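You operate a simulated robot arm through the tools that you are given. There is no shell and no other tool.

You run a simulated robot arm. Do the job below in one go: nothing can be reset, and whatever is moved stays where it is left.

TASK
Set the dark oak frame on the pinner and pin two opposite corners.
Fine: half a turn of the blue knob between the pins; both flush; swing the arm clear; leave the white knob and the other frame.

Only the result counts: the job must be done as asked and must still hold three seconds after the hand-in. Knocking over, shifting, dropping, spilling or breaking anything else fails it.

THE ROBOT
A 7-joint arm with a two-finger gripper, fixed in place. Base frame: the origin is at the foot of the arm, x ahead of it, y to its left, z up; the work surface is at about z = 0.95. Units: m, degrees, N and s.
With the tool pointing down near the work surface it reaches from about 0.32 to 0.72 m from the base axis. Its first joint turns from -66.0 to 66.0 degrees. Payload 2.45 kg.
The tool frame sits at the grasp point between the pads (the TCP): z along the fingers, y along the line on which they close. The tips reach 0.026 m beyond it. The gripper opens to 0.096 m. The gripper's body begins 0.069 m behind the TCP.
Orientation is told as [roll, pitch, yaw] about the base's x, y, z axes, in that order, counted from this pose: with the fingers straight down and closing along the base's y, the tool's x points along the base's -x, its y along +y and its z along -z.

THE INTERFACE
- The arm moves only by the tool step_arm. Its argument "series" is a list of rows, each a list of 3 entries, a list of its own where there are three numbers: the shift along the base's x, y, z in m, then the turn, a rotation vector about the base's x, y, z in degrees, then the opening in per cent of the stroke, from 0 (shut) to 100 (fully open). In form: [[[tx, ty, tz], [ax, ay, az], gripper], ...]. A call has 1 to 20 rows; each row shifts and turns the commanded pose from where the row before left it. A row lasts 0.2 s, in which the tool goes at most 0.05 m and 8.6 degrees; a call with a longer step from one row to the next is refused whole, and so is a gripper value outside its range. Where a pose cannot be reached the arm comes as near as it can. A force on the tool above 40 N (or 10 N above the force at the start of the call, whichever is more), or a blocked arm, ends the call early, and 0.2 s more pass. Each finger halts on what it meets, pressing with about 27 N; the grip force reading is that of the motor and also rises with nothing between the fingers. The clock runs only during rows and for 0.2 s after the last one: add rows that do not move to give the fingers time. It gives the time, the measured TCP pose, the force on the tool (base axes), the opening and the grip force at its end, in the units of the frame above (readings bear some noise), with the torque about the TCP (base axes, N m) and any sound that the robot's microphone picked up.
- Cameras (640 x 400 px; columns grow to the right, rows downward): "scene" is fixed at [0.1761, -0.4002, 1.4607]; the picture's right is [0.67, -0.75, 0.00], its down [-0.30, -0.27, -0.91] and it looks along [0.68, 0.61, -0.40] (base axes); focal length 284 px, centre (320, 200). "wrist" rides on the gripper at [0.082, 0.003, -0.098] in the tool frame; the picture's right is [-0.04, 1.00, 0.00], its down [-0.73, -0.03, -0.68] and it looks along [-0.68, -0.03, 0.73] (tool axes); focal length 256 px, centre (320, 200). There is no depth. A picture from a camera that has moved, and an enlarged one, comes with that camera's place and axes in the base frame and with its lens. The place of the scene camera against the robot may be out by one fixed shift of up to 0.025 m in any direction.
- snapshot(camera): a new picture of that camera. The clock stands still meanwhile.
- close_up(camera, box): a new picture of the part [left, top, right, bottom] of that camera's present view, enlarged. The clock stands still meanwhile.
- close_job(): hands the job in; it is judged then, once.

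Nothing tells you positions but the pictures and the camera data. Unless the task says otherwise, let go and move clear before handing in.

The tools are called after ">>>" as name(argument=value, ...) on one line, values as JSON. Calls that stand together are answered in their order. step_arm: Moves the arm, as the interface text tells. Its arguments: {"type":"object","properties":{"series":{"type":"array"}},"required":["series"]} The other tools are called the same way: snapshot (camera) takes a picture; close_up (camera, box) takes an enlarged picture of a part of a camera's view; close_job () hands the job in.

At the start:

```text
time_s: 0.0
eef_pos: [0.4163, 0.1232, 1.3047]
tcp_rot: [0.0, 0.0, 0.0]
contact_force: [-1.2, -0.1, 1.1]
torque: [0.02, -0.01, 0.0]
finger_gap: 0.0961
gripper_force: 0.1
```

scene: 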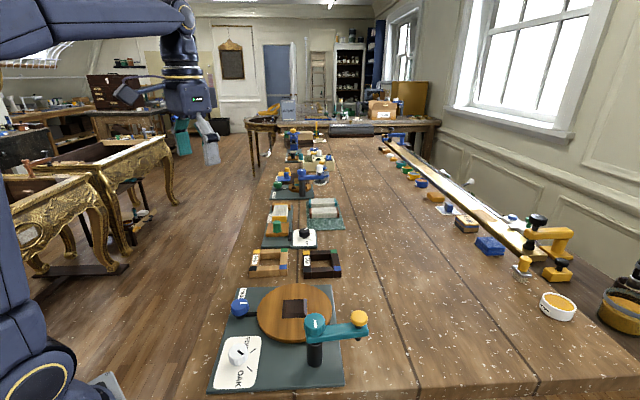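
wrist: 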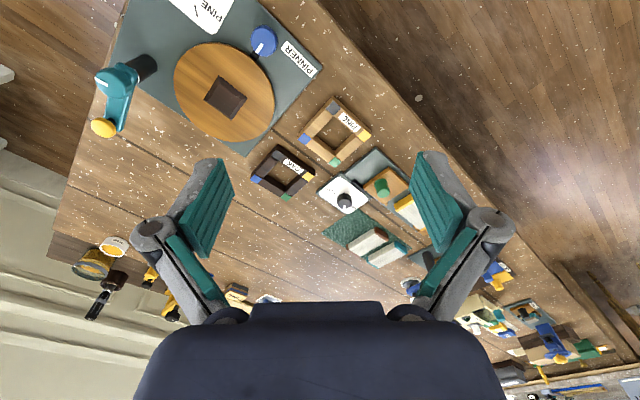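

I see a green "PINNER" board with a wooden turntable, a blue knob, a white knob on a PINE/OAK dial card and a swing arm with a yellow knob; two small frames lie beyond it. I'll look at each part closely before moving.

>>> close_up(camera="scene", box=[200, 270, 380, 395])

>>> close_up(camera="scene", box=[230, 170, 380, 290])

>>> close_up(camera="wrist", box=[80, 0, 330, 156])

>>> close_up(camera="wrist", box=[220, 80, 420, 220])

```text
3.20 times, centred on (290, 332) of scene
camera zoom: at [0.1761, -0.4002, 1.4607], right [0.67, -0.75, 0.0], down [-0.3, -0.27, -0.91], along [0.68, 0.61, -0.4], focal length 910 px, centre (416, -224)
```

zoom: 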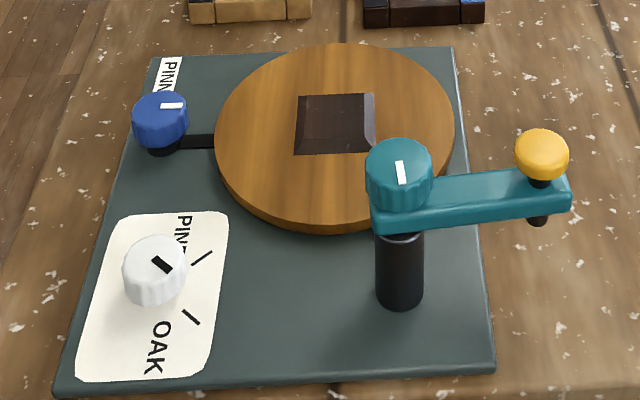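

```text
3.33 times, centred on (305, 230) of scene
camera zoom: at [0.1761, -0.4002, 1.4607], right [0.67, -0.75, 0.0], down [-0.3, -0.27, -0.91], along [0.68, 0.61, -0.4], focal length 948 px, centre (370, 100)
```

zoom: 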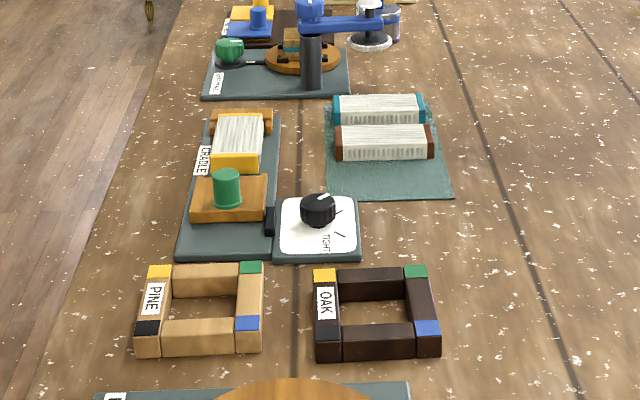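

```text
2.56 times, centred on (205, 78) of wrist
camera zoom: at [0.3343, 0.1241, 1.402], right [0.04, 1.0, 0.0], down [0.73, -0.03, 0.68], along [0.68, -0.03, -0.73], focal length 655 px, centre (614, 512)
```

zoom: 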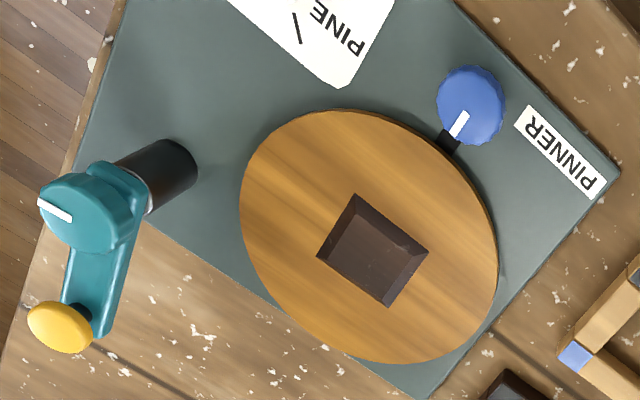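

```text
2.86 times, centred on (320, 150) of wrist
camera zoom: at [0.3343, 0.1241, 1.402], right [0.04, 1.0, 0.0], down [0.73, -0.03, 0.68], along [0.68, -0.03, -0.73], focal length 731 px, centre (320, 343)
```

zoom: 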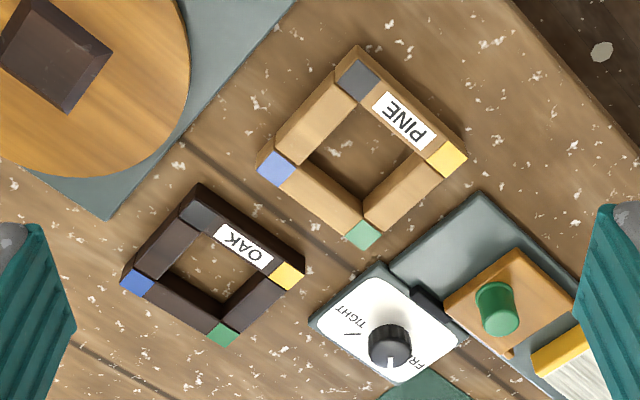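

The board sits around x≈0.49, y≈-0.04 turned about 45°, with the locating block on the turntable at its centre; the oak frame is near (0.665, 0.03). I'll move the wrist camera over the board for a better measurement.

>>> step_arm(series=[[[-0.008, -0.04, -0.01], [0, 0, 0], 100], [[-0.008, -0.04, -0.01], [0, 0, 0], 100], [[0, -0.04, -0.01], [0, 0, 0], 100], [[0, -0.035, 0], [0, 0, 0], 100], [[0, 0, 0], [0, 0, 0], 100]])

>>> snapshot(camera="wrist")

```text
time_s: 1.2
eef_pos: [0.4016, -0.0309, 1.2769]
tcp_rot: [0.0, 0.0, 0.0]
contact_force: [0.5, 0.0, -0.1]
torque: [-0.01, 0.0, -0.02]
finger_gap: 0.0961
gripper_force: 0.0
```

```text
taken
camera wrist: at [0.3193, -0.031, 1.3735], right [0.04, 1.0, 0.0], down [0.73, -0.03, 0.68], along [0.68, -0.03, -0.73], focal length 256 px, centre (320, 200)
```

wrist: 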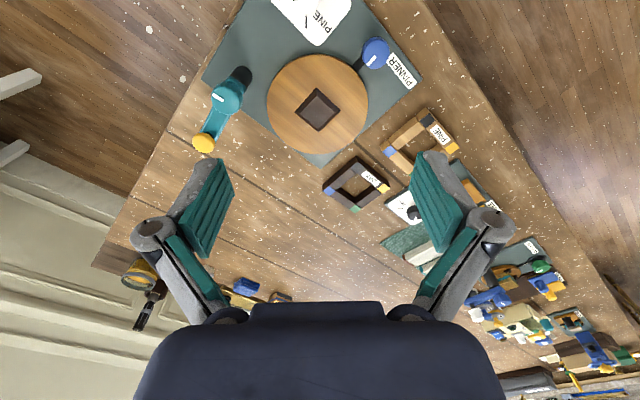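

>>> close_up(camera="wrist", box=[190, 0, 440, 156])

>>> close_up(camera="wrist", box=[310, 100, 470, 220])

>>> close_up(camera="scene", box=[200, 270, 380, 395])

```text
2.56 times, centred on (315, 78) of wrist
camera zoom: at [0.3193, -0.031, 1.3735], right [0.04, 1.0, 0.0], down [0.73, -0.03, 0.68], along [0.68, -0.03, -0.73], focal length 655 px, centre (333, 512)
```

zoom: 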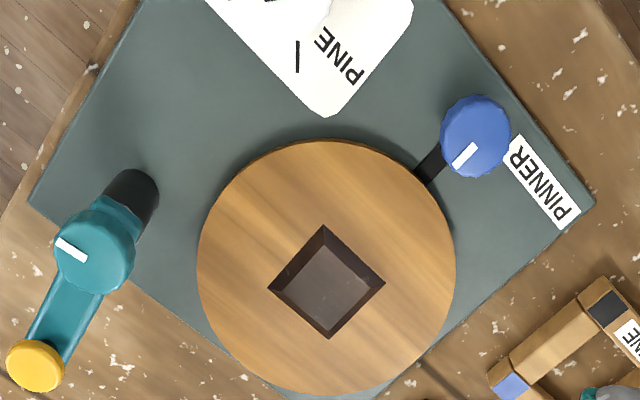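

```text
3.33 times, centred on (390, 160) of wrist
camera zoom: at [0.3193, -0.031, 1.3735], right [0.04, 1.0, 0.0], down [0.73, -0.03, 0.68], along [0.68, -0.03, -0.73], focal length 853 px, centre (87, 333)
```

zoom: 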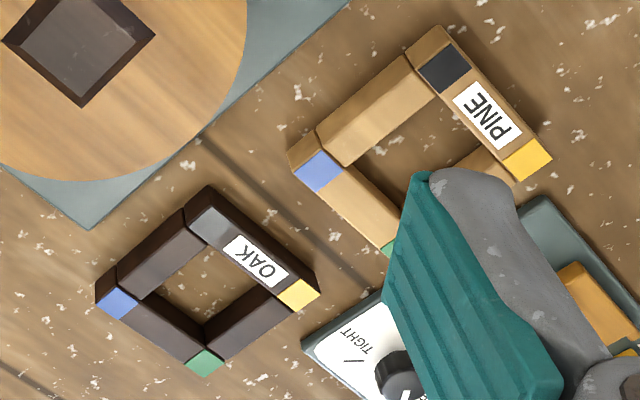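

```text
3.20 times, centred on (290, 332) of scene
camera zoom: at [0.176, -0.4002, 1.4607], right [0.67, -0.75, 0.0], down [-0.3, -0.27, -0.91], along [0.68, 0.61, -0.4], focal length 910 px, centre (416, -224)
```

zoom: 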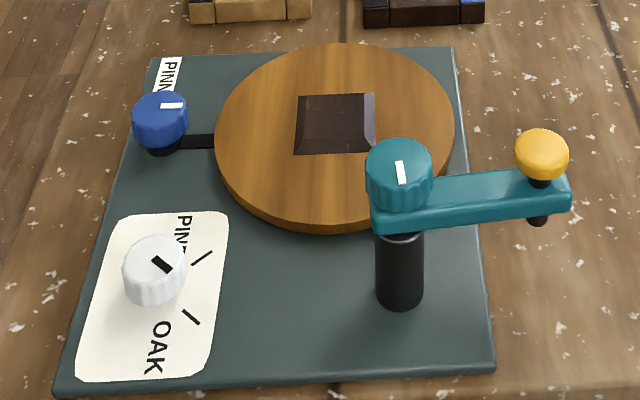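

The block on the turntable is near (0.496, -0.042) with its edges at about 45°, the white knob already points to OAK, and the oak frame's centre is near (0.664, 0.029), also at about 45°. Next I hover over the oak rail that carries the label, turned 45°.

>>> step_arm(series=[[[0.0335, 0.0125, -0.022], [0, 0, 6.43], 100], [[0.0335, 0.0125, -0.022], [0, 0, 6.43], 100], [[0.0335, 0.0125, -0.022], [0, 0, 6.43], 100], [[0.0335, 0.0125, -0.022], [0, 0, 6.43], 100], [[0.0335, 0.0125, -0.022], [0, 0, 6.43], 100], [[0.0335, 0.0125, -0.022], [0, 0, 6.43], 100], [[0.0335, 0.0125, -0.022], [0, 0, 6.43], 100], [[0, 0, 0], [0, 0, 0], 100]])

>>> snapshot(camera="wrist")

>>> snapshot(camera="scene")

```text
time_s: 3.0
eef_pos: [0.6342, 0.0553, 1.1189]
tcp_rot: [0.0, 0.0, 45.1]
contact_force: [0.1, -0.4, -0.3]
torque: [0.0, 0.04, -0.01]
finger_gap: 0.0958
gripper_force: 0.1
```

```text
taken
camera wrist: at [0.5738, -0.0009, 1.2161], right [-0.68, 0.73, 0.0], down [0.54, 0.5, 0.68], along [0.5, 0.46, -0.73], focal length 256 px, centre (320, 200)
```

wrist: 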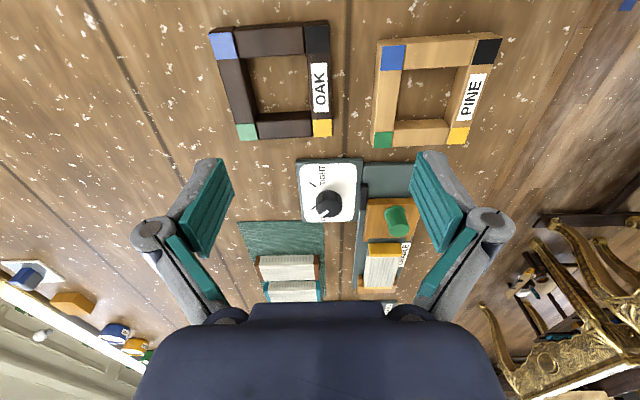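

```text
taken
```

scene: 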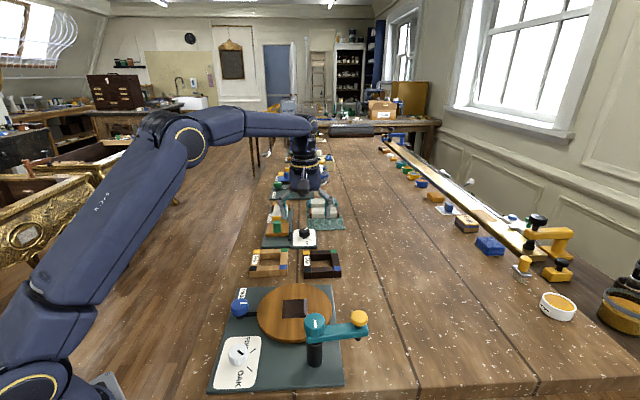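

I see the oak frame at upper left of the wrist view, with its label rail about under the gripper. I'll enlarge it to measure the rail width and window.

>>> close_up(camera="wrist", box=[190, 0, 350, 150])

>>> close_up(camera="scene", box=[230, 240, 370, 330])

```text
2.67 times, centred on (270, 75) of wrist
camera zoom: at [0.5738, -0.0009, 1.2161], right [-0.68, 0.73, 0.0], down [0.54, 0.5, 0.68], along [0.5, 0.46, -0.73], focal length 683 px, centre (453, 533)
```

zoom: 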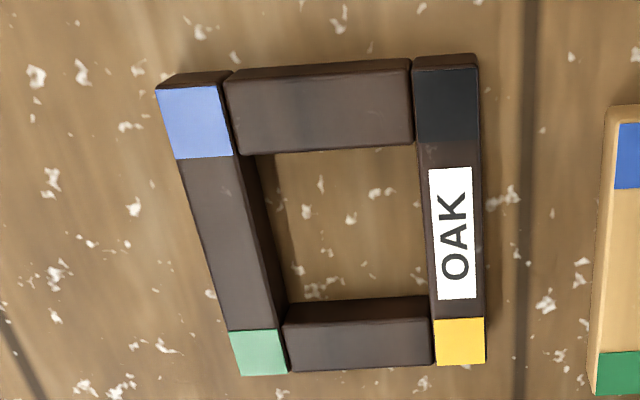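

```text
4.44 times, centred on (300, 285) of scene
camera zoom: at [0.1761, -0.4002, 1.4607], right [0.67, -0.75, 0.0], down [-0.3, -0.27, -0.91], along [0.68, 0.61, -0.4], focal length 1264 px, centre (409, -178)
```

zoom: 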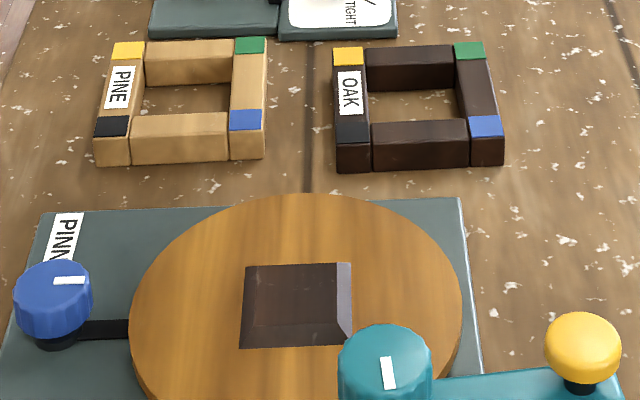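

The oak frame is about 0.097 m square with 0.02 m rails and a 0.057 m window, so it must be pinched by one rail. Before grasping I check the locating block's shape and height more closely.

>>> close_up(camera="scene", box=[255, 280, 335, 350])

>>> close_up(camera="scene", box=[300, 300, 380, 370])

>>> close_up(camera="scene", box=[210, 290, 280, 395])

```text
5.71 times, centred on (295, 315) of scene
camera zoom: at [0.1761, -0.4002, 1.4607], right [0.67, -0.75, 0.0], down [-0.3, -0.27, -0.91], along [0.68, 0.61, -0.4], focal length 1626 px, centre (463, -457)
```

zoom: 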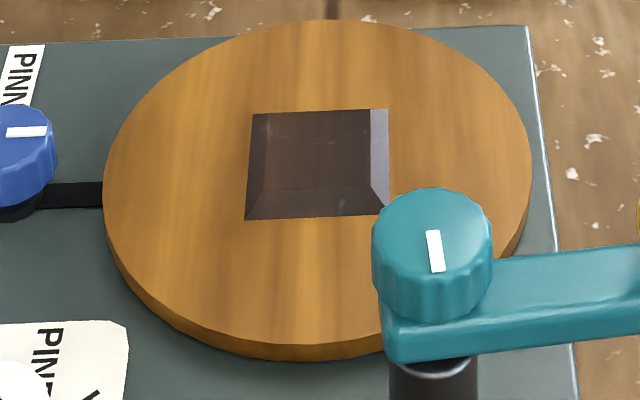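

```text
5.71 times, centred on (340, 335) of scene
camera zoom: at [0.1761, -0.4002, 1.4607], right [0.67, -0.75, 0.0], down [-0.3, -0.27, -0.91], along [0.68, 0.61, -0.4], focal length 1626 px, centre (206, -571)
```

zoom: 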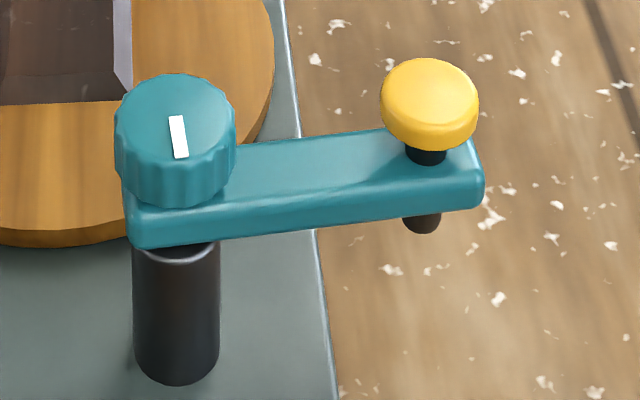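

```text
3.81 times, centred on (245, 342) of scene
camera zoom: at [0.1761, -0.4002, 1.4607], right [0.67, -0.75, 0.0], down [-0.3, -0.27, -0.91], along [0.68, 0.61, -0.4], focal length 1084 px, centre (606, -343)
```

zoom: 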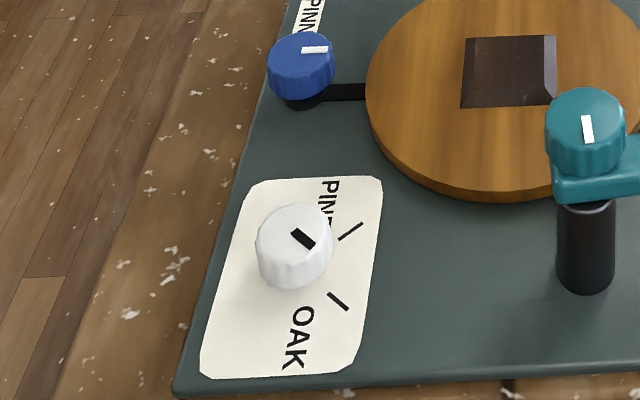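

The block is about 0.05 m wide and about 1 cm high with bevelled sides, so a shallow pinch (fingertips about 12 mm below the frame's top at z≈0.974) will clear it. I go down above the label rail with the fingers part closed, then look.

>>> step_arm(series=[[[0.0026, 0.0022, 0], [0, 0, 0.5], 42], [[0, 0, -0.02], [0, 0, 0], 42], [[0, 0, -0.03], [0, 0, 0], 42], [[0, 0, -0.03], [0, 0, 0], 42], [[0, 0, -0.018], [0, 0, 0], 42], [[0, 0, 0], [0, 0, 0], 42]])

>>> snapshot(camera="wrist")

```text
time_s: 4.4
eef_pos: [0.6385, 0.0598, 1.0207]
tcp_rot: [0.1, 0.0, 45.6]
contact_force: [0.0, -0.4, 0.1]
torque: [0.03, -0.01, 0.02]
finger_gap: 0.0402
gripper_force: 0.1
```

```text
taken
camera wrist: at [0.5771, 0.0013, 1.119], right [-0.68, 0.73, 0.0], down [0.54, 0.5, 0.68], along [0.49, 0.46, -0.73], focal length 256 px, centre (320, 200)
```

wrist: 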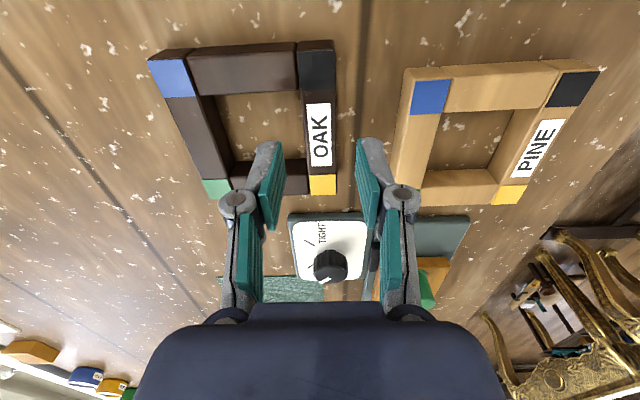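

The fingers straddle the label rail evenly, with clear space in the window and toward the pine frame. I now go down to a shallow grip and close.

>>> step_arm(series=[[[-0.002, -0.002, -0.016], [0, 0, 0], 42], [[0, 0, -0.016], [0, 0, 0], 42], [[0, 0, 0], [0, 0, 0], 42]])

>>> snapshot(camera="wrist")

```text
time_s: 5.2
eef_pos: [0.637, 0.057, 0.9913]
tcp_rot: [0.0, 0.1, 45.5]
contact_force: [-0.1, 0.3, 0.6]
torque: [-0.02, 0.01, -0.02]
finger_gap: 0.0407
gripper_force: 0.1
```

```text
taken
camera wrist: at [0.5756, -0.001, 1.0885], right [-0.68, 0.73, 0.0], down [0.53, 0.5, 0.68], along [0.5, 0.47, -0.73], focal length 256 px, centre (320, 200)
```

wrist: 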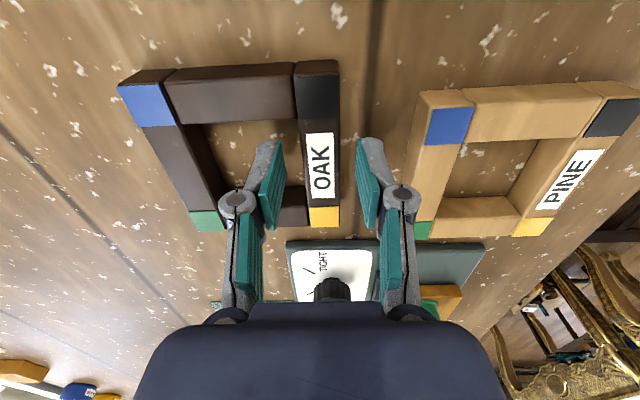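

The fingers are down beside the rail and centred on it. I close gently and check the grip.

>>> step_arm(series=[[[0, 0, -0.002], [0, 0, 0], 42], [[0, 0, 0], [0, 0, 0], 30], [[0, 0, 0], [0, 0, 0], 0], [[0, 0, 0], [0, 0, 0], 0], [[0, 0, 0], [0, 0, 0], 0]])

>>> snapshot(camera="wrist")

```text
time_s: 6.4
eef_pos: [0.6367, 0.057, 0.9886]
tcp_rot: [0.1, 0.0, 45.5]
contact_force: [-0.3, 0.2, 0.1]
torque: [0.04, -0.01, 0.01]
finger_gap: 0.0206
gripper_force: 27.0
```

```text
taken
camera wrist: at [0.5756, -0.0014, 1.086], right [-0.68, 0.73, 0.0], down [0.53, 0.5, 0.68], along [0.49, 0.47, -0.73], focal length 256 px, centre (320, 200)
```

wrist: 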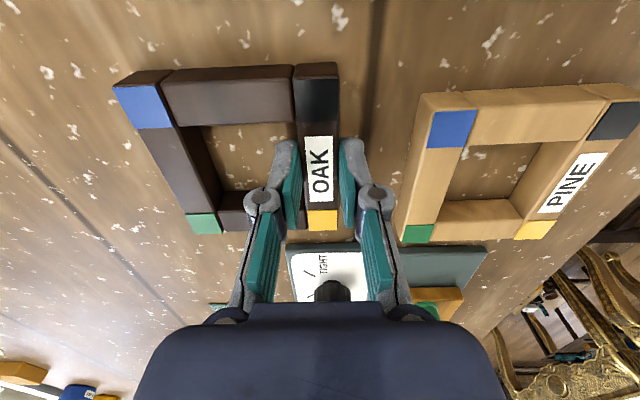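

The rail is held (gap 0.0206 m, 27 N). I lift straight up and check that the frame hangs level.

>>> step_arm(series=[[[0, 0, 0.01], [0, 0, 0], 0], [[0, 0, 0.02], [0, 0, 0], 0], [[0, 0, 0.03], [0, 0, 0], 0], [[0, 0, 0.03], [0, 0, 0], 0], [[0, 0, 0], [0, 0, 0], 0]])

>>> snapshot(camera="wrist")

>>> close_up(camera="scene", box=[240, 200, 380, 290])

```text
time_s: 7.6
eef_pos: [0.6337, 0.0538, 1.0786]
tcp_rot: [0.0, 0.1, 45.6]
contact_force: [0.7, 0.3, -0.6]
torque: [0.01, 0.02, -0.01]
finger_gap: 0.0203
gripper_force: 27.6
```

```text
taken
camera wrist: at [0.5742, -0.0031, 1.1762], right [-0.69, 0.73, 0.0], down [0.53, 0.5, 0.68], along [0.49, 0.47, -0.73], focal length 256 px, centre (320, 200)
```

wrist: 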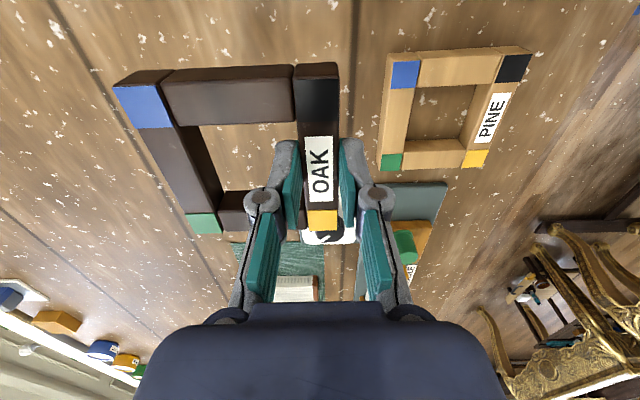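

```text
4.44 times, centred on (310, 245) of scene
camera zoom: at [0.1761, -0.4002, 1.4607], right [0.67, -0.75, 0.0], down [-0.3, -0.27, -0.91], along [0.68, 0.61, -0.4], focal length 1264 px, centre (364, 0)
```

zoom: 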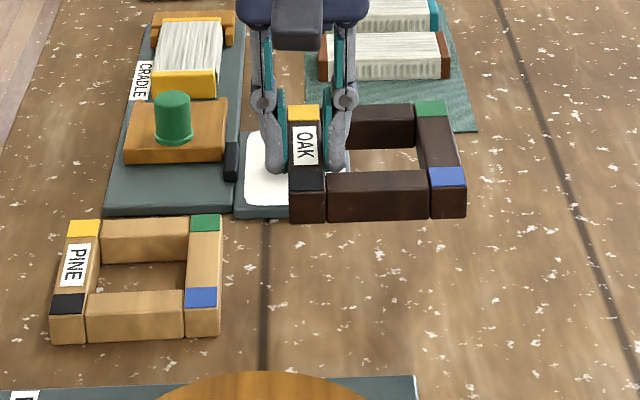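

The frame hangs level and unchanged in the grip. I measure its place in the wrist view, then carry it over the turntable.

>>> close_up(camera="wrist", box=[100, 50, 360, 250])

>>> step_arm(series=[[[0, 0, 0.045], [0, 0, 0], 0], [[-0.033, -0.0137, 0], [0, 0, 0], 0], [[-0.033, -0.0137, 0], [0, 0, 0], 0], [[-0.033, -0.0137, 0], [0, 0, 0], 0], [[-0.033, -0.0137, 0], [0, 0, 0], 0], [[-0.033, -0.0137, 0], [0, 0, 0], 0], [[0, 0, 0], [0, 0, 0], 0]])

>>> snapshot(camera="wrist")

>>> snapshot(camera="scene")

```text
2.00 times, centred on (230, 150) of wrist
camera zoom: at [0.5742, -0.0031, 1.1762], right [-0.69, 0.73, 0.0], down [0.53, 0.5, 0.68], along [0.49, 0.47, -0.73], focal length 512 px, centre (500, 300)
```

zoom: 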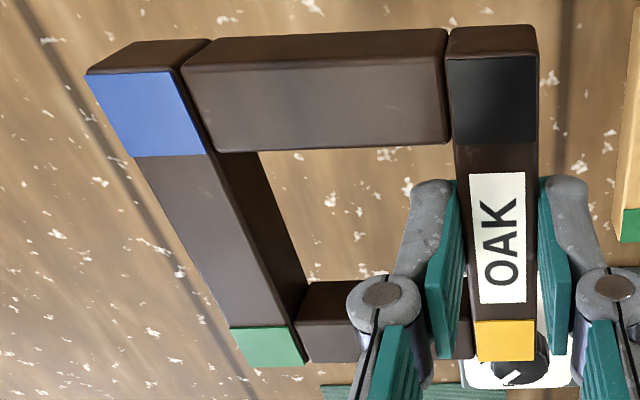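

```text
time_s: 9.2
eef_pos: [0.4712, -0.0117, 1.1234]
tcp_rot: [0.0, 0.1, 45.5]
contact_force: [0.5, 0.7, -0.7]
torque: [-0.01, 0.05, 0.01]
finger_gap: 0.0209
gripper_force: 27.4
```

```text
taken
camera wrist: at [0.4101, -0.0694, 1.221], right [-0.68, 0.73, 0.0], down [0.53, 0.5, 0.68], along [0.5, 0.47, -0.73], focal length 256 px, centre (320, 200)
```

wrist: 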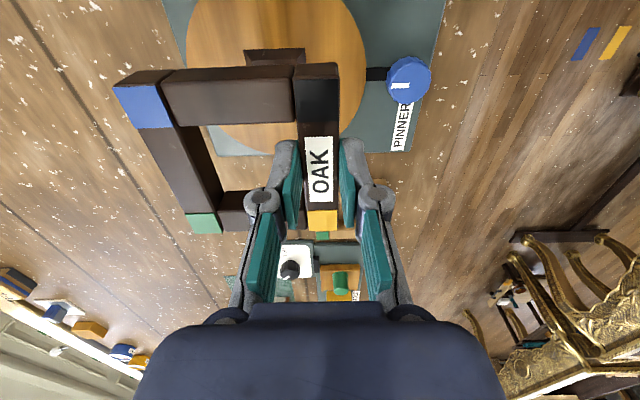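

```text
taken
```

scene: 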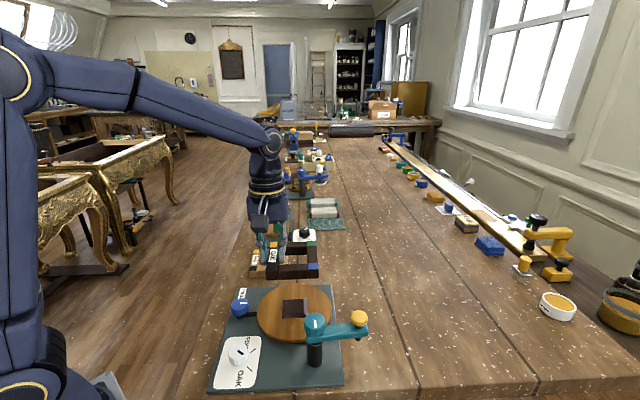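

The frame is held over the turntable; the block peeks out from behind the near rail in the wrist view. I enlarge to line up the window with the block.

>>> close_up(camera="wrist", box=[180, 0, 440, 160])

>>> close_up(camera="scene", box=[220, 220, 380, 340])

```text
2.46 times, centred on (310, 80) of wrist
camera zoom: at [0.4101, -0.0694, 1.221], right [-0.68, 0.73, 0.0], down [0.53, 0.5, 0.68], along [0.5, 0.47, -0.73], focal length 630 px, centre (345, 495)
```

zoom: 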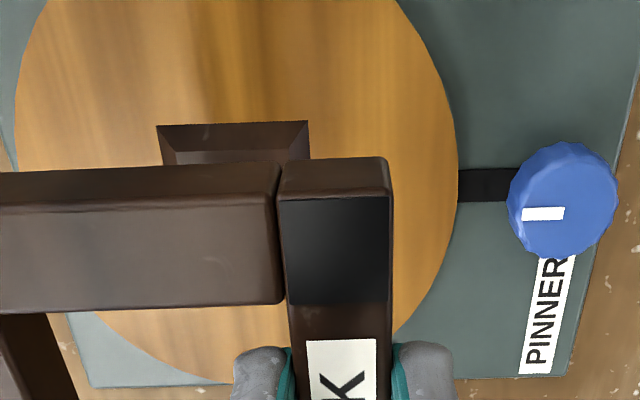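

```text
3.33 times, centred on (300, 280) of scene
camera zoom: at [0.176, -0.4002, 1.4607], right [0.67, -0.75, 0.0], down [-0.3, -0.27, -0.91], along [0.68, 0.61, -0.4], focal length 948 px, centre (387, -67)
```

zoom: 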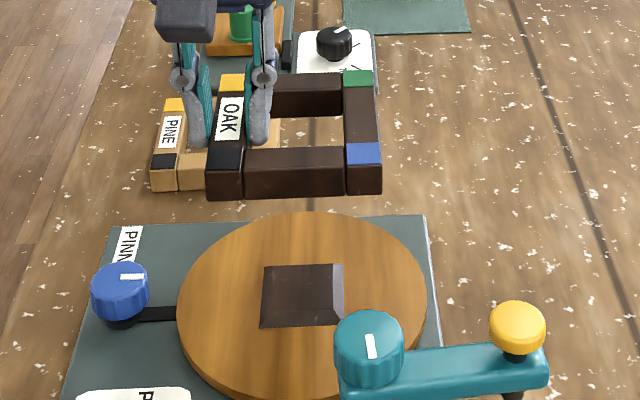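

The frame needs about 4 mm toward the camera to centre its window over the block, whose base is at z≈0.972. I shift and lower it to just above the block.

>>> step_arm(series=[[[-0.0035, -0.0026, 0], [0, 0, 0], 0], [[0, 0, -0.03], [0, 0, 0], 0], [[0, 0, -0.03], [0, 0, 0], 0], [[0, 0, -0.025], [0, 0, 0], 0], [[0, 0, 0], [0, 0, 0], 0]])

>>> snapshot(camera="wrist")

>>> close_up(camera="scene", box=[220, 240, 380, 360])

```text
time_s: 10.4
eef_pos: [0.4677, -0.016, 1.0383]
tcp_rot: [0.0, -0.1, 45.6]
contact_force: [-0.5, 0.4, -1.5]
torque: [0.02, 0.04, 0.0]
finger_gap: 0.0203
gripper_force: 26.5
```

```text
taken
camera wrist: at [0.4065, -0.0744, 1.1368], right [-0.68, 0.73, 0.0], down [0.53, 0.5, 0.68], along [0.49, 0.46, -0.73], focal length 256 px, centre (320, 200)
```

wrist: 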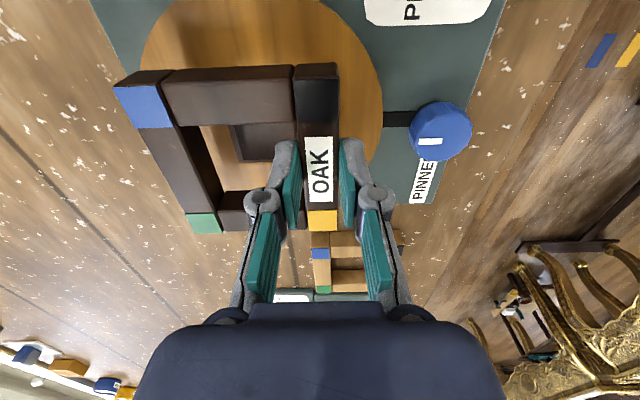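

```text
3.33 times, centred on (300, 300) of scene
camera zoom: at [0.1761, -0.4002, 1.4607], right [0.67, -0.75, 0.0], down [-0.3, -0.27, -0.91], along [0.68, 0.61, -0.4], focal length 948 px, centre (387, -133)
```

zoom: 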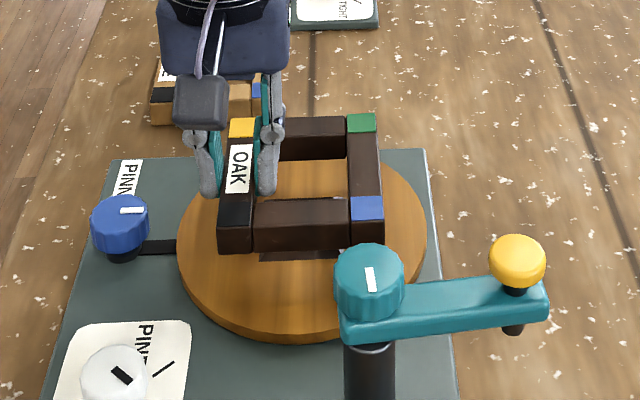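

The block now shows through the window. I enlarge to check the side-to-side alignment before the last descent.

>>> close_up(camera="wrist", box=[180, 90, 320, 200])

```text
3.64 times, centred on (250, 145) of wrist
camera zoom: at [0.4065, -0.0744, 1.1368], right [-0.68, 0.73, 0.0], down [0.53, 0.5, 0.68], along [0.49, 0.46, -0.73], focal length 931 px, centre (574, 400)
```

zoom: 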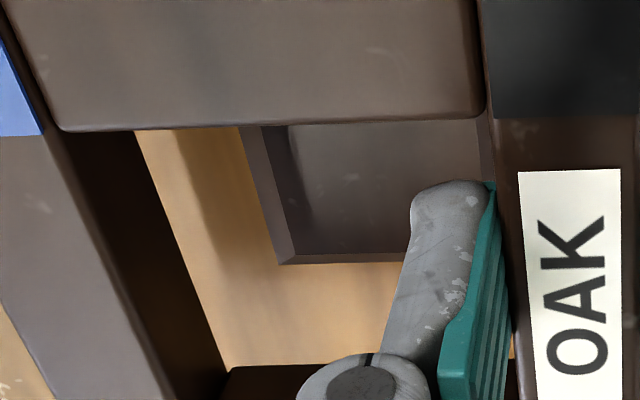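

The block is centred in the window to within about a millimetre. I lower the frame in small steps onto the turntable.

>>> step_arm(series=[[[0, 0.0008, -0.01], [0, 0, 0], 0], [[0, 0, -0.006], [0, 0, 0], 0], [[0, 0, -0.004], [0, 0, 0], 0], [[0, 0, -0.004], [0, 0, 0], 0], [[0, 0, -0.002], [0, 0, 0], 0], [[0, 0, 0], [0, 0, 0], 0]])

>>> snapshot(camera="wrist")

>>> close_up(camera="scene", box=[230, 260, 350, 350])

```text
time_s: 11.8
eef_pos: [0.4673, -0.0146, 1.0121]
tcp_rot: [0.0, 0.0, 45.5]
contact_force: [0.3, 0.4, -2.4]
torque: [-0.01, 0.04, -0.02]
finger_gap: 0.0203
gripper_force: 27.0
```

```text
taken
camera wrist: at [0.4071, -0.0727, 1.1096], right [-0.69, 0.73, 0.0], down [0.54, 0.5, 0.68], along [0.49, 0.47, -0.73], focal length 256 px, centre (320, 200)
```

wrist: 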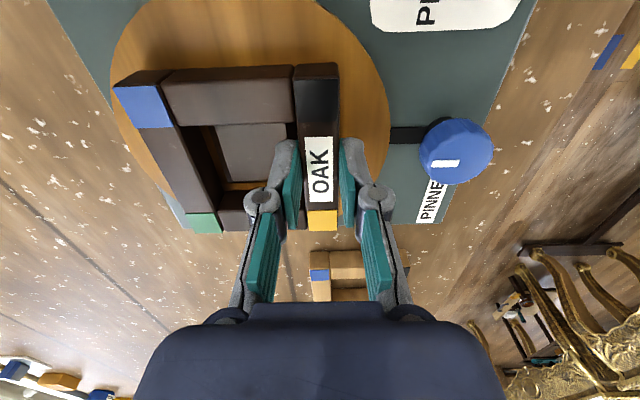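

```text
4.44 times, centred on (290, 305) of scene
camera zoom: at [0.1761, -0.4002, 1.4607], right [0.67, -0.75, 0.0], down [-0.3, -0.27, -0.91], along [0.68, 0.61, -0.4], focal length 1264 px, centre (453, -267)
```

zoom: 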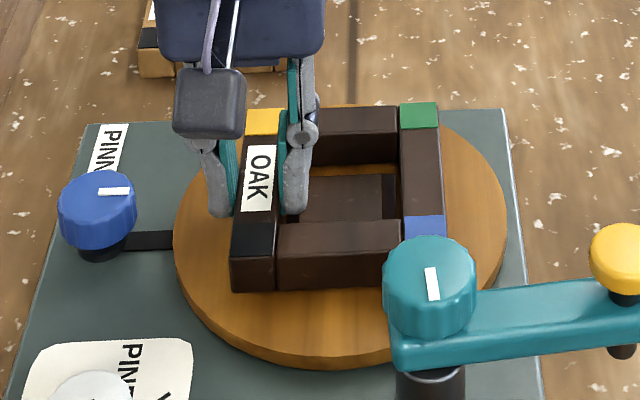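

The frame is around the block, nearly down, with no contact force yet. I continue in 1 mm steps until it touches.

>>> step_arm(series=[[[0, 0, -0.001], [0, 0, 0], 0], [[0, 0, -0.001], [0, 0, 0], 0], [[0, 0, 0], [0, 0, 0], 0]])

```text
time_s: 12.6
eef_pos: [0.4671, -0.0151, 1.0103]
tcp_rot: [0.0, 0.1, 45.6]
contact_force: [-0.3, -0.4, -1.0]
torque: [0.07, 0.04, 0.02]
finger_gap: 0.0205
gripper_force: 27.2
```

>>> step_arm(series=[[[0, 0, -0.001], [0, 0, 0], 0], [[0, 0, 0], [0, 0, 0], 0]])

>>> close_up(camera="wrist", box=[100, 50, 360, 250])

```text
time_s: 13.2
eef_pos: [0.4667, -0.0147, 1.0101]
tcp_rot: [0.1, 0.0, 45.5]
contact_force: [-0.8, 0.8, -0.8]
torque: [0.0, 0.02, -0.01]
finger_gap: 0.0204
gripper_force: 26.9
```

```text
2.00 times, centred on (230, 150) of wrist
camera zoom: at [0.4073, -0.0728, 1.1066], right [-0.68, 0.73, 0.0], down [0.53, 0.5, 0.68], along [0.49, 0.47, -0.73], focal length 512 px, centre (500, 300)
```

zoom: 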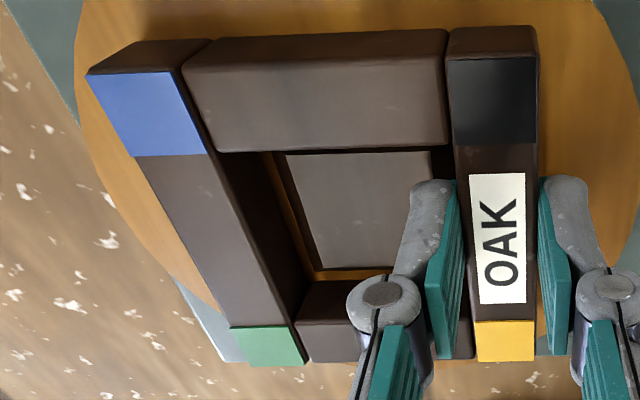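

Still no firm contact reading. I go another millimetre or two.

>>> step_arm(series=[[[0, 0, -0.001], [0, 0, 0], 0], [[0, 0, 0], [0, 0, 0], 0]])

>>> step_arm(series=[[[0, 0, -0.001], [0, 0, 0], 0], [[0, 0, 0], [0, 0, 0], 0]])

```text
time_s: 13.8
eef_pos: [0.4674, -0.0159, 1.0087]
tcp_rot: [-0.1, -0.1, 45.5]
contact_force: [0.2, -0.6, 1.5]
torque: [-0.13, -0.17, 0.04]
finger_gap: 0.0204
gripper_force: 27.2
```

```text
time_s: 14.4
eef_pos: [0.4673, -0.0143, 1.0084]
tcp_rot: [-0.1, -0.1, 45.4]
contact_force: [-2.2, 0.5, 23.6]
torque: [-0.28, 0.33, -0.01]
finger_gap: 0.0206
gripper_force: 26.7
```

The frame is seated on the turntable (contact at TCP z≈1.009). I ease off the pressure, open slightly and rise straight up.

>>> step_arm(series=[[[0, 0, 0.001], [0, 0, 0], 0], [[0, 0, 0], [0, 0, 0], 0], [[0, 0, 0], [0, 0, 0], 28], [[0, 0, 0], [0, 0, 0], 28], [[0, 0, 0.004], [0, 0, 0], 28], [[0, 0, 0.01], [0, 0, 0], 28], [[0, 0, 0.02], [0, 0, 0], 28], [[0, 0, 0.03], [0, 0, 0], 28], [[0, 0, 0.03], [0, 0, 0], 28], [[0, 0, 0], [0, 0, 0], 28]])

>>> snapshot(camera="wrist")

>>> close_up(camera="scene", box=[210, 260, 380, 390])

```text
time_s: 16.6
eef_pos: [0.4665, -0.0143, 1.1019]
tcp_rot: [-0.1, 0.0, 45.6]
contact_force: [0.0, -0.7, 0.8]
torque: [-0.04, 0.03, 0.03]
finger_gap: 0.0267
gripper_force: 0.1
```

```text
taken
camera wrist: at [0.406, -0.0728, 1.1992], right [-0.68, 0.73, 0.0], down [0.54, 0.5, 0.68], along [0.49, 0.47, -0.73], focal length 256 px, centre (320, 200)
```

wrist: 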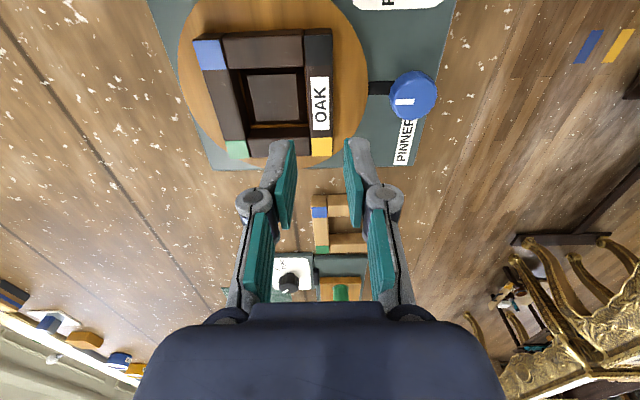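

```text
3.08 times, centred on (295, 325) of scene
camera zoom: at [0.176, -0.4002, 1.4607], right [0.67, -0.75, 0.0], down [-0.3, -0.27, -0.91], along [0.68, 0.61, -0.4], focal length 875 px, centre (397, -185)
```

zoom: 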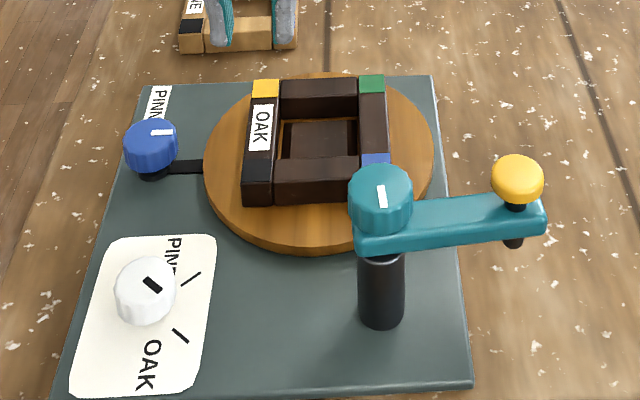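

The oak frame sits squarely over the block, with its blue corner nearest the column. Next I go over the teal swing arm, lined up with it, to measure it.

>>> step_arm(series=[[[0, 0, 0.045], [0, 0, 0], 28], [[0.0007, -0.0152, 0], [0, 0, -8.2], 60], [[0.0007, -0.0152, 0], [0, 0, -8.2], 60], [[0.0007, -0.0152, 0], [0, 0, -8.2], 80], [[0.0007, -0.0152, 0], [0, 0, -8.2], 80], [[0.0007, -0.0152, 0], [0, 0, -8.2], 80], [[0.0007, -0.0152, 0], [0, 0, -8.2], 80], [[0.0007, -0.0152, 0], [0, 0, -8.2], 80], [[0.0007, -0.0152, 0], [0, 0, -8.2], 80], [[0.0007, -0.0152, 0], [0, 0, -8.2], 80], [[0.0007, -0.0152, 0], [0, 0, -8.2], 80], [[0.0007, -0.0152, 0], [0, 0, -8.2], 80], [[0, 0, 0], [0, 0, 0], 80]])

>>> snapshot(camera="wrist")

>>> close_up(camera="wrist", box=[210, 0, 430, 160])

```text
time_s: 19.4
eef_pos: [0.4747, -0.1818, 1.1474]
tcp_rot: [0.0, -0.1, -44.8]
contact_force: [0.4, -0.6, -0.8]
torque: [0.01, 0.0, 0.03]
finger_gap: 0.0767
gripper_force: 0.2
```

```text
taken
camera wrist: at [0.4183, -0.1241, 1.2441], right [0.73, 0.68, 0.0], down [0.5, -0.54, 0.68], along [0.46, -0.5, -0.73], focal length 256 px, centre (320, 200)
```

wrist: 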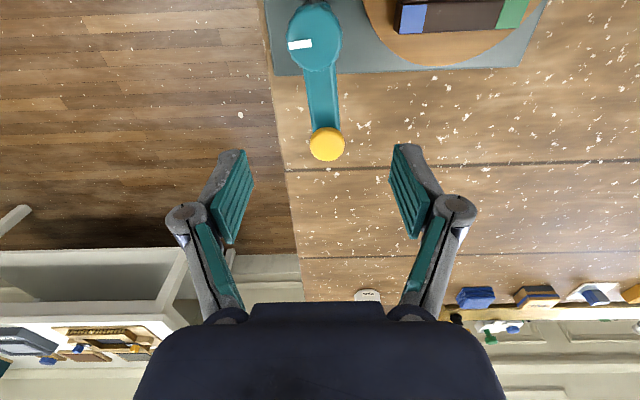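

```text
2.50 times, centred on (320, 80) of wrist
camera zoom: at [0.4183, -0.1241, 1.2441], right [0.73, 0.68, 0.0], down [0.5, -0.54, 0.68], along [0.46, -0.5, -0.73], focal length 640 px, centre (320, 500)
```

zoom: 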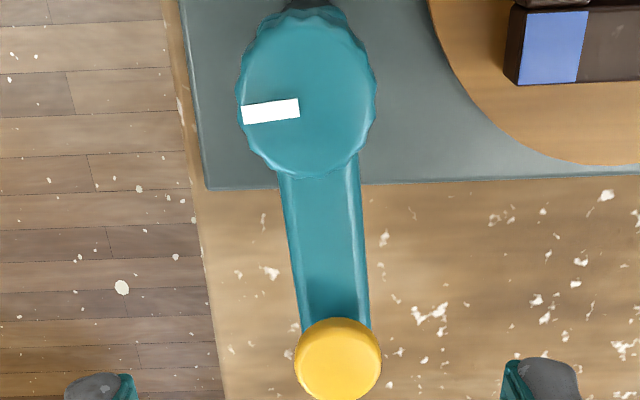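

The swing arm points along about -40° from its pivot near (0.443, -0.153), is about 0.083 m long to the yellow knob and 0.027 m wide. I lower the open fingers on both sides of the arm, between the two knobs.

>>> step_arm(series=[[[0.0028, -0.0006, 0], [0, 0, 4.5], 60], [[0, 0, -0.035], [0, 0, 0], 60], [[0, 0, -0.03], [0, 0, 0], 60], [[0, 0, 0], [0, 0, 0], 60]])

>>> snapshot(camera="wrist")

>>> close_up(camera="scene", box=[260, 270, 400, 380])

```text
time_s: 20.4
eef_pos: [0.4785, -0.1816, 1.0818]
tcp_rot: [-0.1, 0.0, -40.2]
contact_force: [0.5, 0.2, 0.1]
torque: [0.02, 0.01, 0.02]
finger_gap: 0.0577
gripper_force: 0.0
```

```text
taken
camera wrist: at [0.4173, -0.1285, 1.1786], right [0.68, 0.74, 0.0], down [0.54, -0.5, 0.68], along [0.5, -0.46, -0.73], focal length 256 px, centre (320, 200)
```

wrist: 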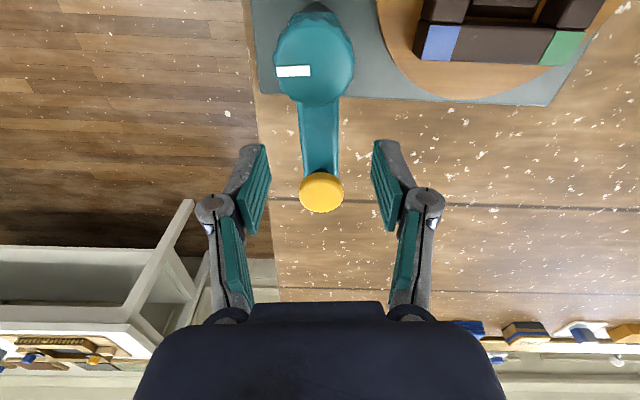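

```text
3.64 times, centred on (330, 325) of scene
camera zoom: at [0.1761, -0.4002, 1.4607], right [0.67, -0.75, 0.0], down [-0.3, -0.27, -0.91], along [0.68, 0.61, -0.4], focal length 1034 px, centre (284, -254)
```

zoom: 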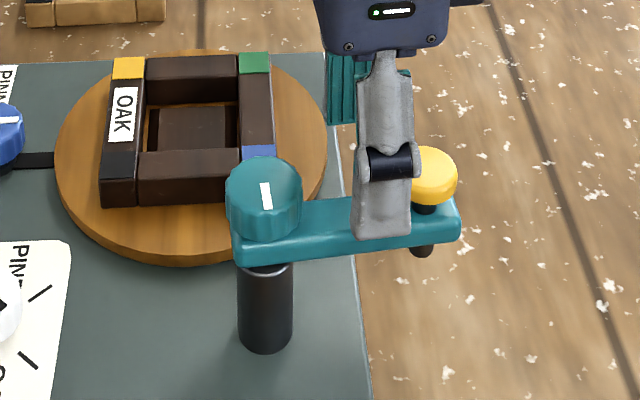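

The fingers are centred on the arm between the knobs; the plunger tip looks about 5 mm above the frame's top, so it should clear. I lower the fingers beside the arm and narrow the gap.

>>> step_arm(series=[[[0, 0, -0.02], [0, 0, 0], 50], [[0, 0, -0.015], [0, 0, 0], 50], [[0, 0, -0.012], [0, 0, 0], 50], [[0, 0, 0], [0, 0, 0], 50]])

>>> snapshot(camera="wrist")

>>> close_up(camera="scene", box=[260, 270, 400, 380])

```text
time_s: 21.4
eef_pos: [0.4779, -0.1828, 1.0349]
tcp_rot: [-0.1, -0.1, -40.2]
contact_force: [0.3, 0.1, -0.2]
torque: [0.0, 0.05, -0.01]
finger_gap: 0.0482
gripper_force: 0.1
```

```text
taken
camera wrist: at [0.4159, -0.1304, 1.132], right [0.68, 0.74, 0.0], down [0.54, -0.5, 0.68], along [0.5, -0.46, -0.73], focal length 256 px, centre (320, 200)
```

wrist: 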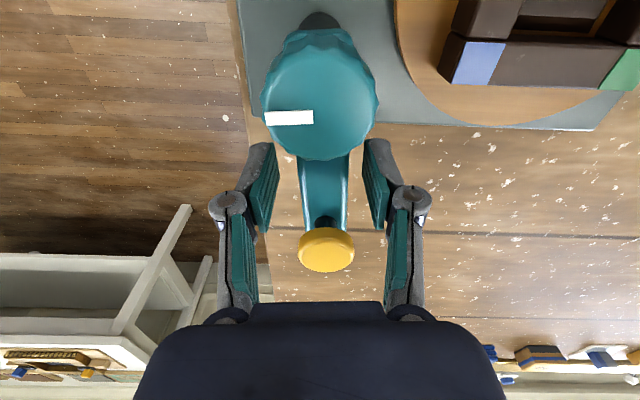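

```text
3.64 times, centred on (330, 325) of scene
camera zoom: at [0.1761, -0.4002, 1.4607], right [0.67, -0.75, 0.0], down [-0.3, -0.27, -0.91], along [0.68, 0.61, -0.4], focal length 1034 px, centre (284, -254)
```

zoom: 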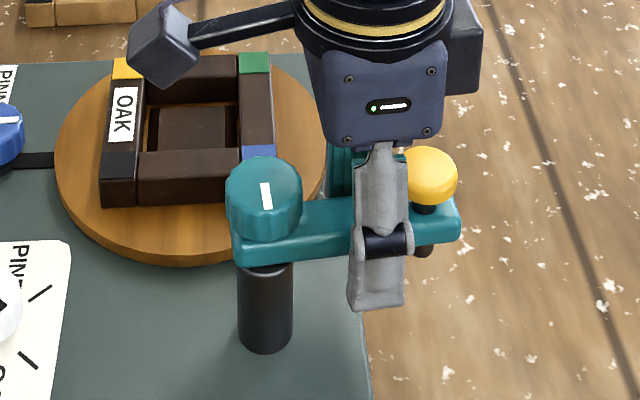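

The fingertips are well below the arm on both sides and clear of everything. I narrow the gap and start swinging the arm about its pivot, checking force and sound.

>>> step_arm(series=[[[0, 0, 0.002], [0, 0, 0], 33], [[0, 0, 0], [0, 0, 0], 33], [[0.00278, 0.00378, 0], [0, 0, 6], 33], [[0.00238, 0.00409, 0], [0, 0, 6], 33], [[0.00195, 0.00431, 0], [0, 0, 6], 33], [[0, 0, 0], [0, 0, 0], 33]])

>>> snapshot(camera="wrist")

>>> close_up(camera="scene", box=[260, 270, 400, 380])

```text
time_s: 22.8
eef_pos: [0.4839, -0.1703, 1.0375]
tcp_rot: [-0.1, 0.1, -22.2]
contact_force: [-0.4, -1.2, 1.1]
torque: [-0.01, -0.01, -0.01]
finger_gap: 0.0321
gripper_force: 0.2
```

```text
taken
camera wrist: at [0.4094, -0.1389, 1.1345], right [0.41, 0.91, 0.0], down [0.67, -0.3, 0.68], along [0.62, -0.28, -0.73], focal length 256 px, centre (320, 200)
```

wrist: 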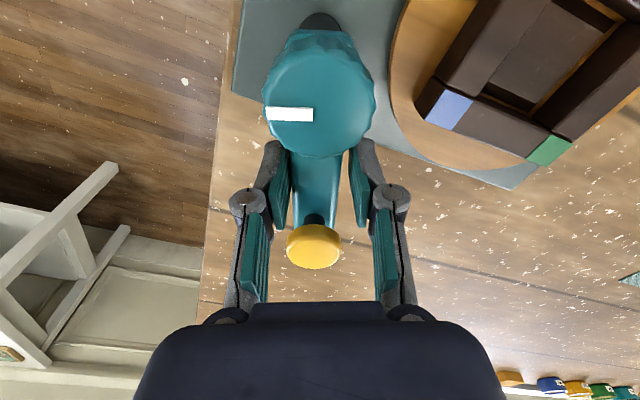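

```text
3.64 times, centred on (330, 325) of scene
camera zoom: at [0.1761, -0.4002, 1.4607], right [0.67, -0.75, 0.0], down [-0.3, -0.27, -0.91], along [0.68, 0.61, -0.4], focal length 1034 px, centre (284, -254)
```

zoom: 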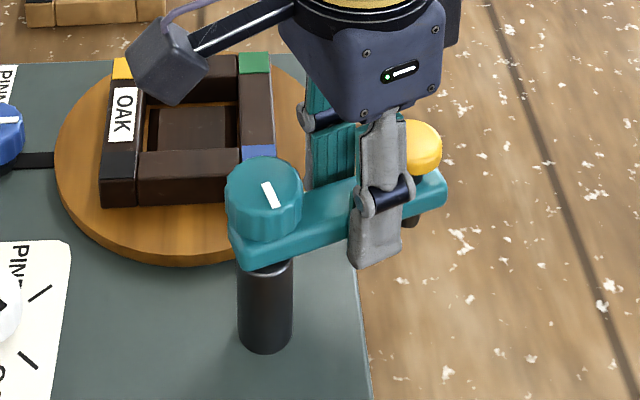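

The arm swings freely with the fingers, and the teal knob turns with it. I continue the arc toward the frame's blue corner.

>>> step_arm(series=[[[0.00149, 0.00449, 0], [0, 0, 6], 33], [[0.001, 0.00463, 0], [0, 0, 6], 33], [[0.00053, 0.0047, 0], [0, 0, 6], 33], [[2e-05, 0.00473, 0], [0, 0, 6], 33], [[-0.00047, 0.00471, 0], [0, 0, 6], 33], [[-0.00096, 0.00463, 0], [0, 0, 6], 33], [[-0.00144, 0.00451, 0], [0, 0, 6], 33], [[0, 0, 0], [0, 0, 0], 33]])

>>> snapshot(camera="wrist")

>>> close_up(camera="scene", box=[240, 260, 380, 370])

```text
time_s: 24.6
eef_pos: [0.4845, -0.1402, 1.0379]
tcp_rot: [-0.1, 0.0, 19.9]
contact_force: [0.8, -0.7, -0.8]
torque: [-0.02, -0.03, 0.01]
finger_gap: 0.0323
gripper_force: 1.1
```

```text
taken
camera wrist: at [0.4057, -0.1649, 1.1355], right [-0.3, 0.95, 0.0], down [0.7, 0.22, 0.68], along [0.65, 0.21, -0.73], focal length 256 px, centre (320, 200)
```

wrist: 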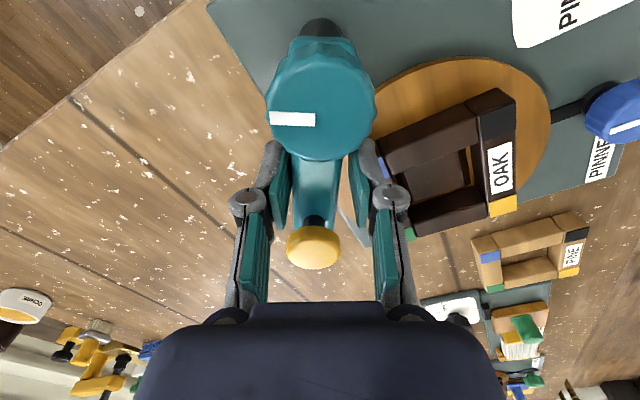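

```text
3.64 times, centred on (310, 315) of scene
camera zoom: at [0.1761, -0.4002, 1.4607], right [0.67, -0.75, 0.0], down [-0.3, -0.27, -0.91], along [0.68, 0.61, -0.4], focal length 1034 px, centre (356, -218)
```

zoom: 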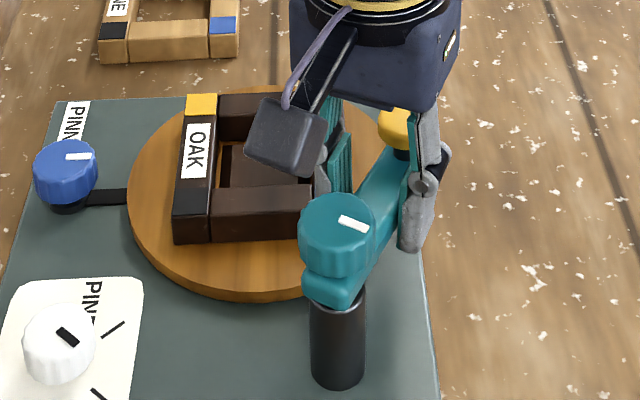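

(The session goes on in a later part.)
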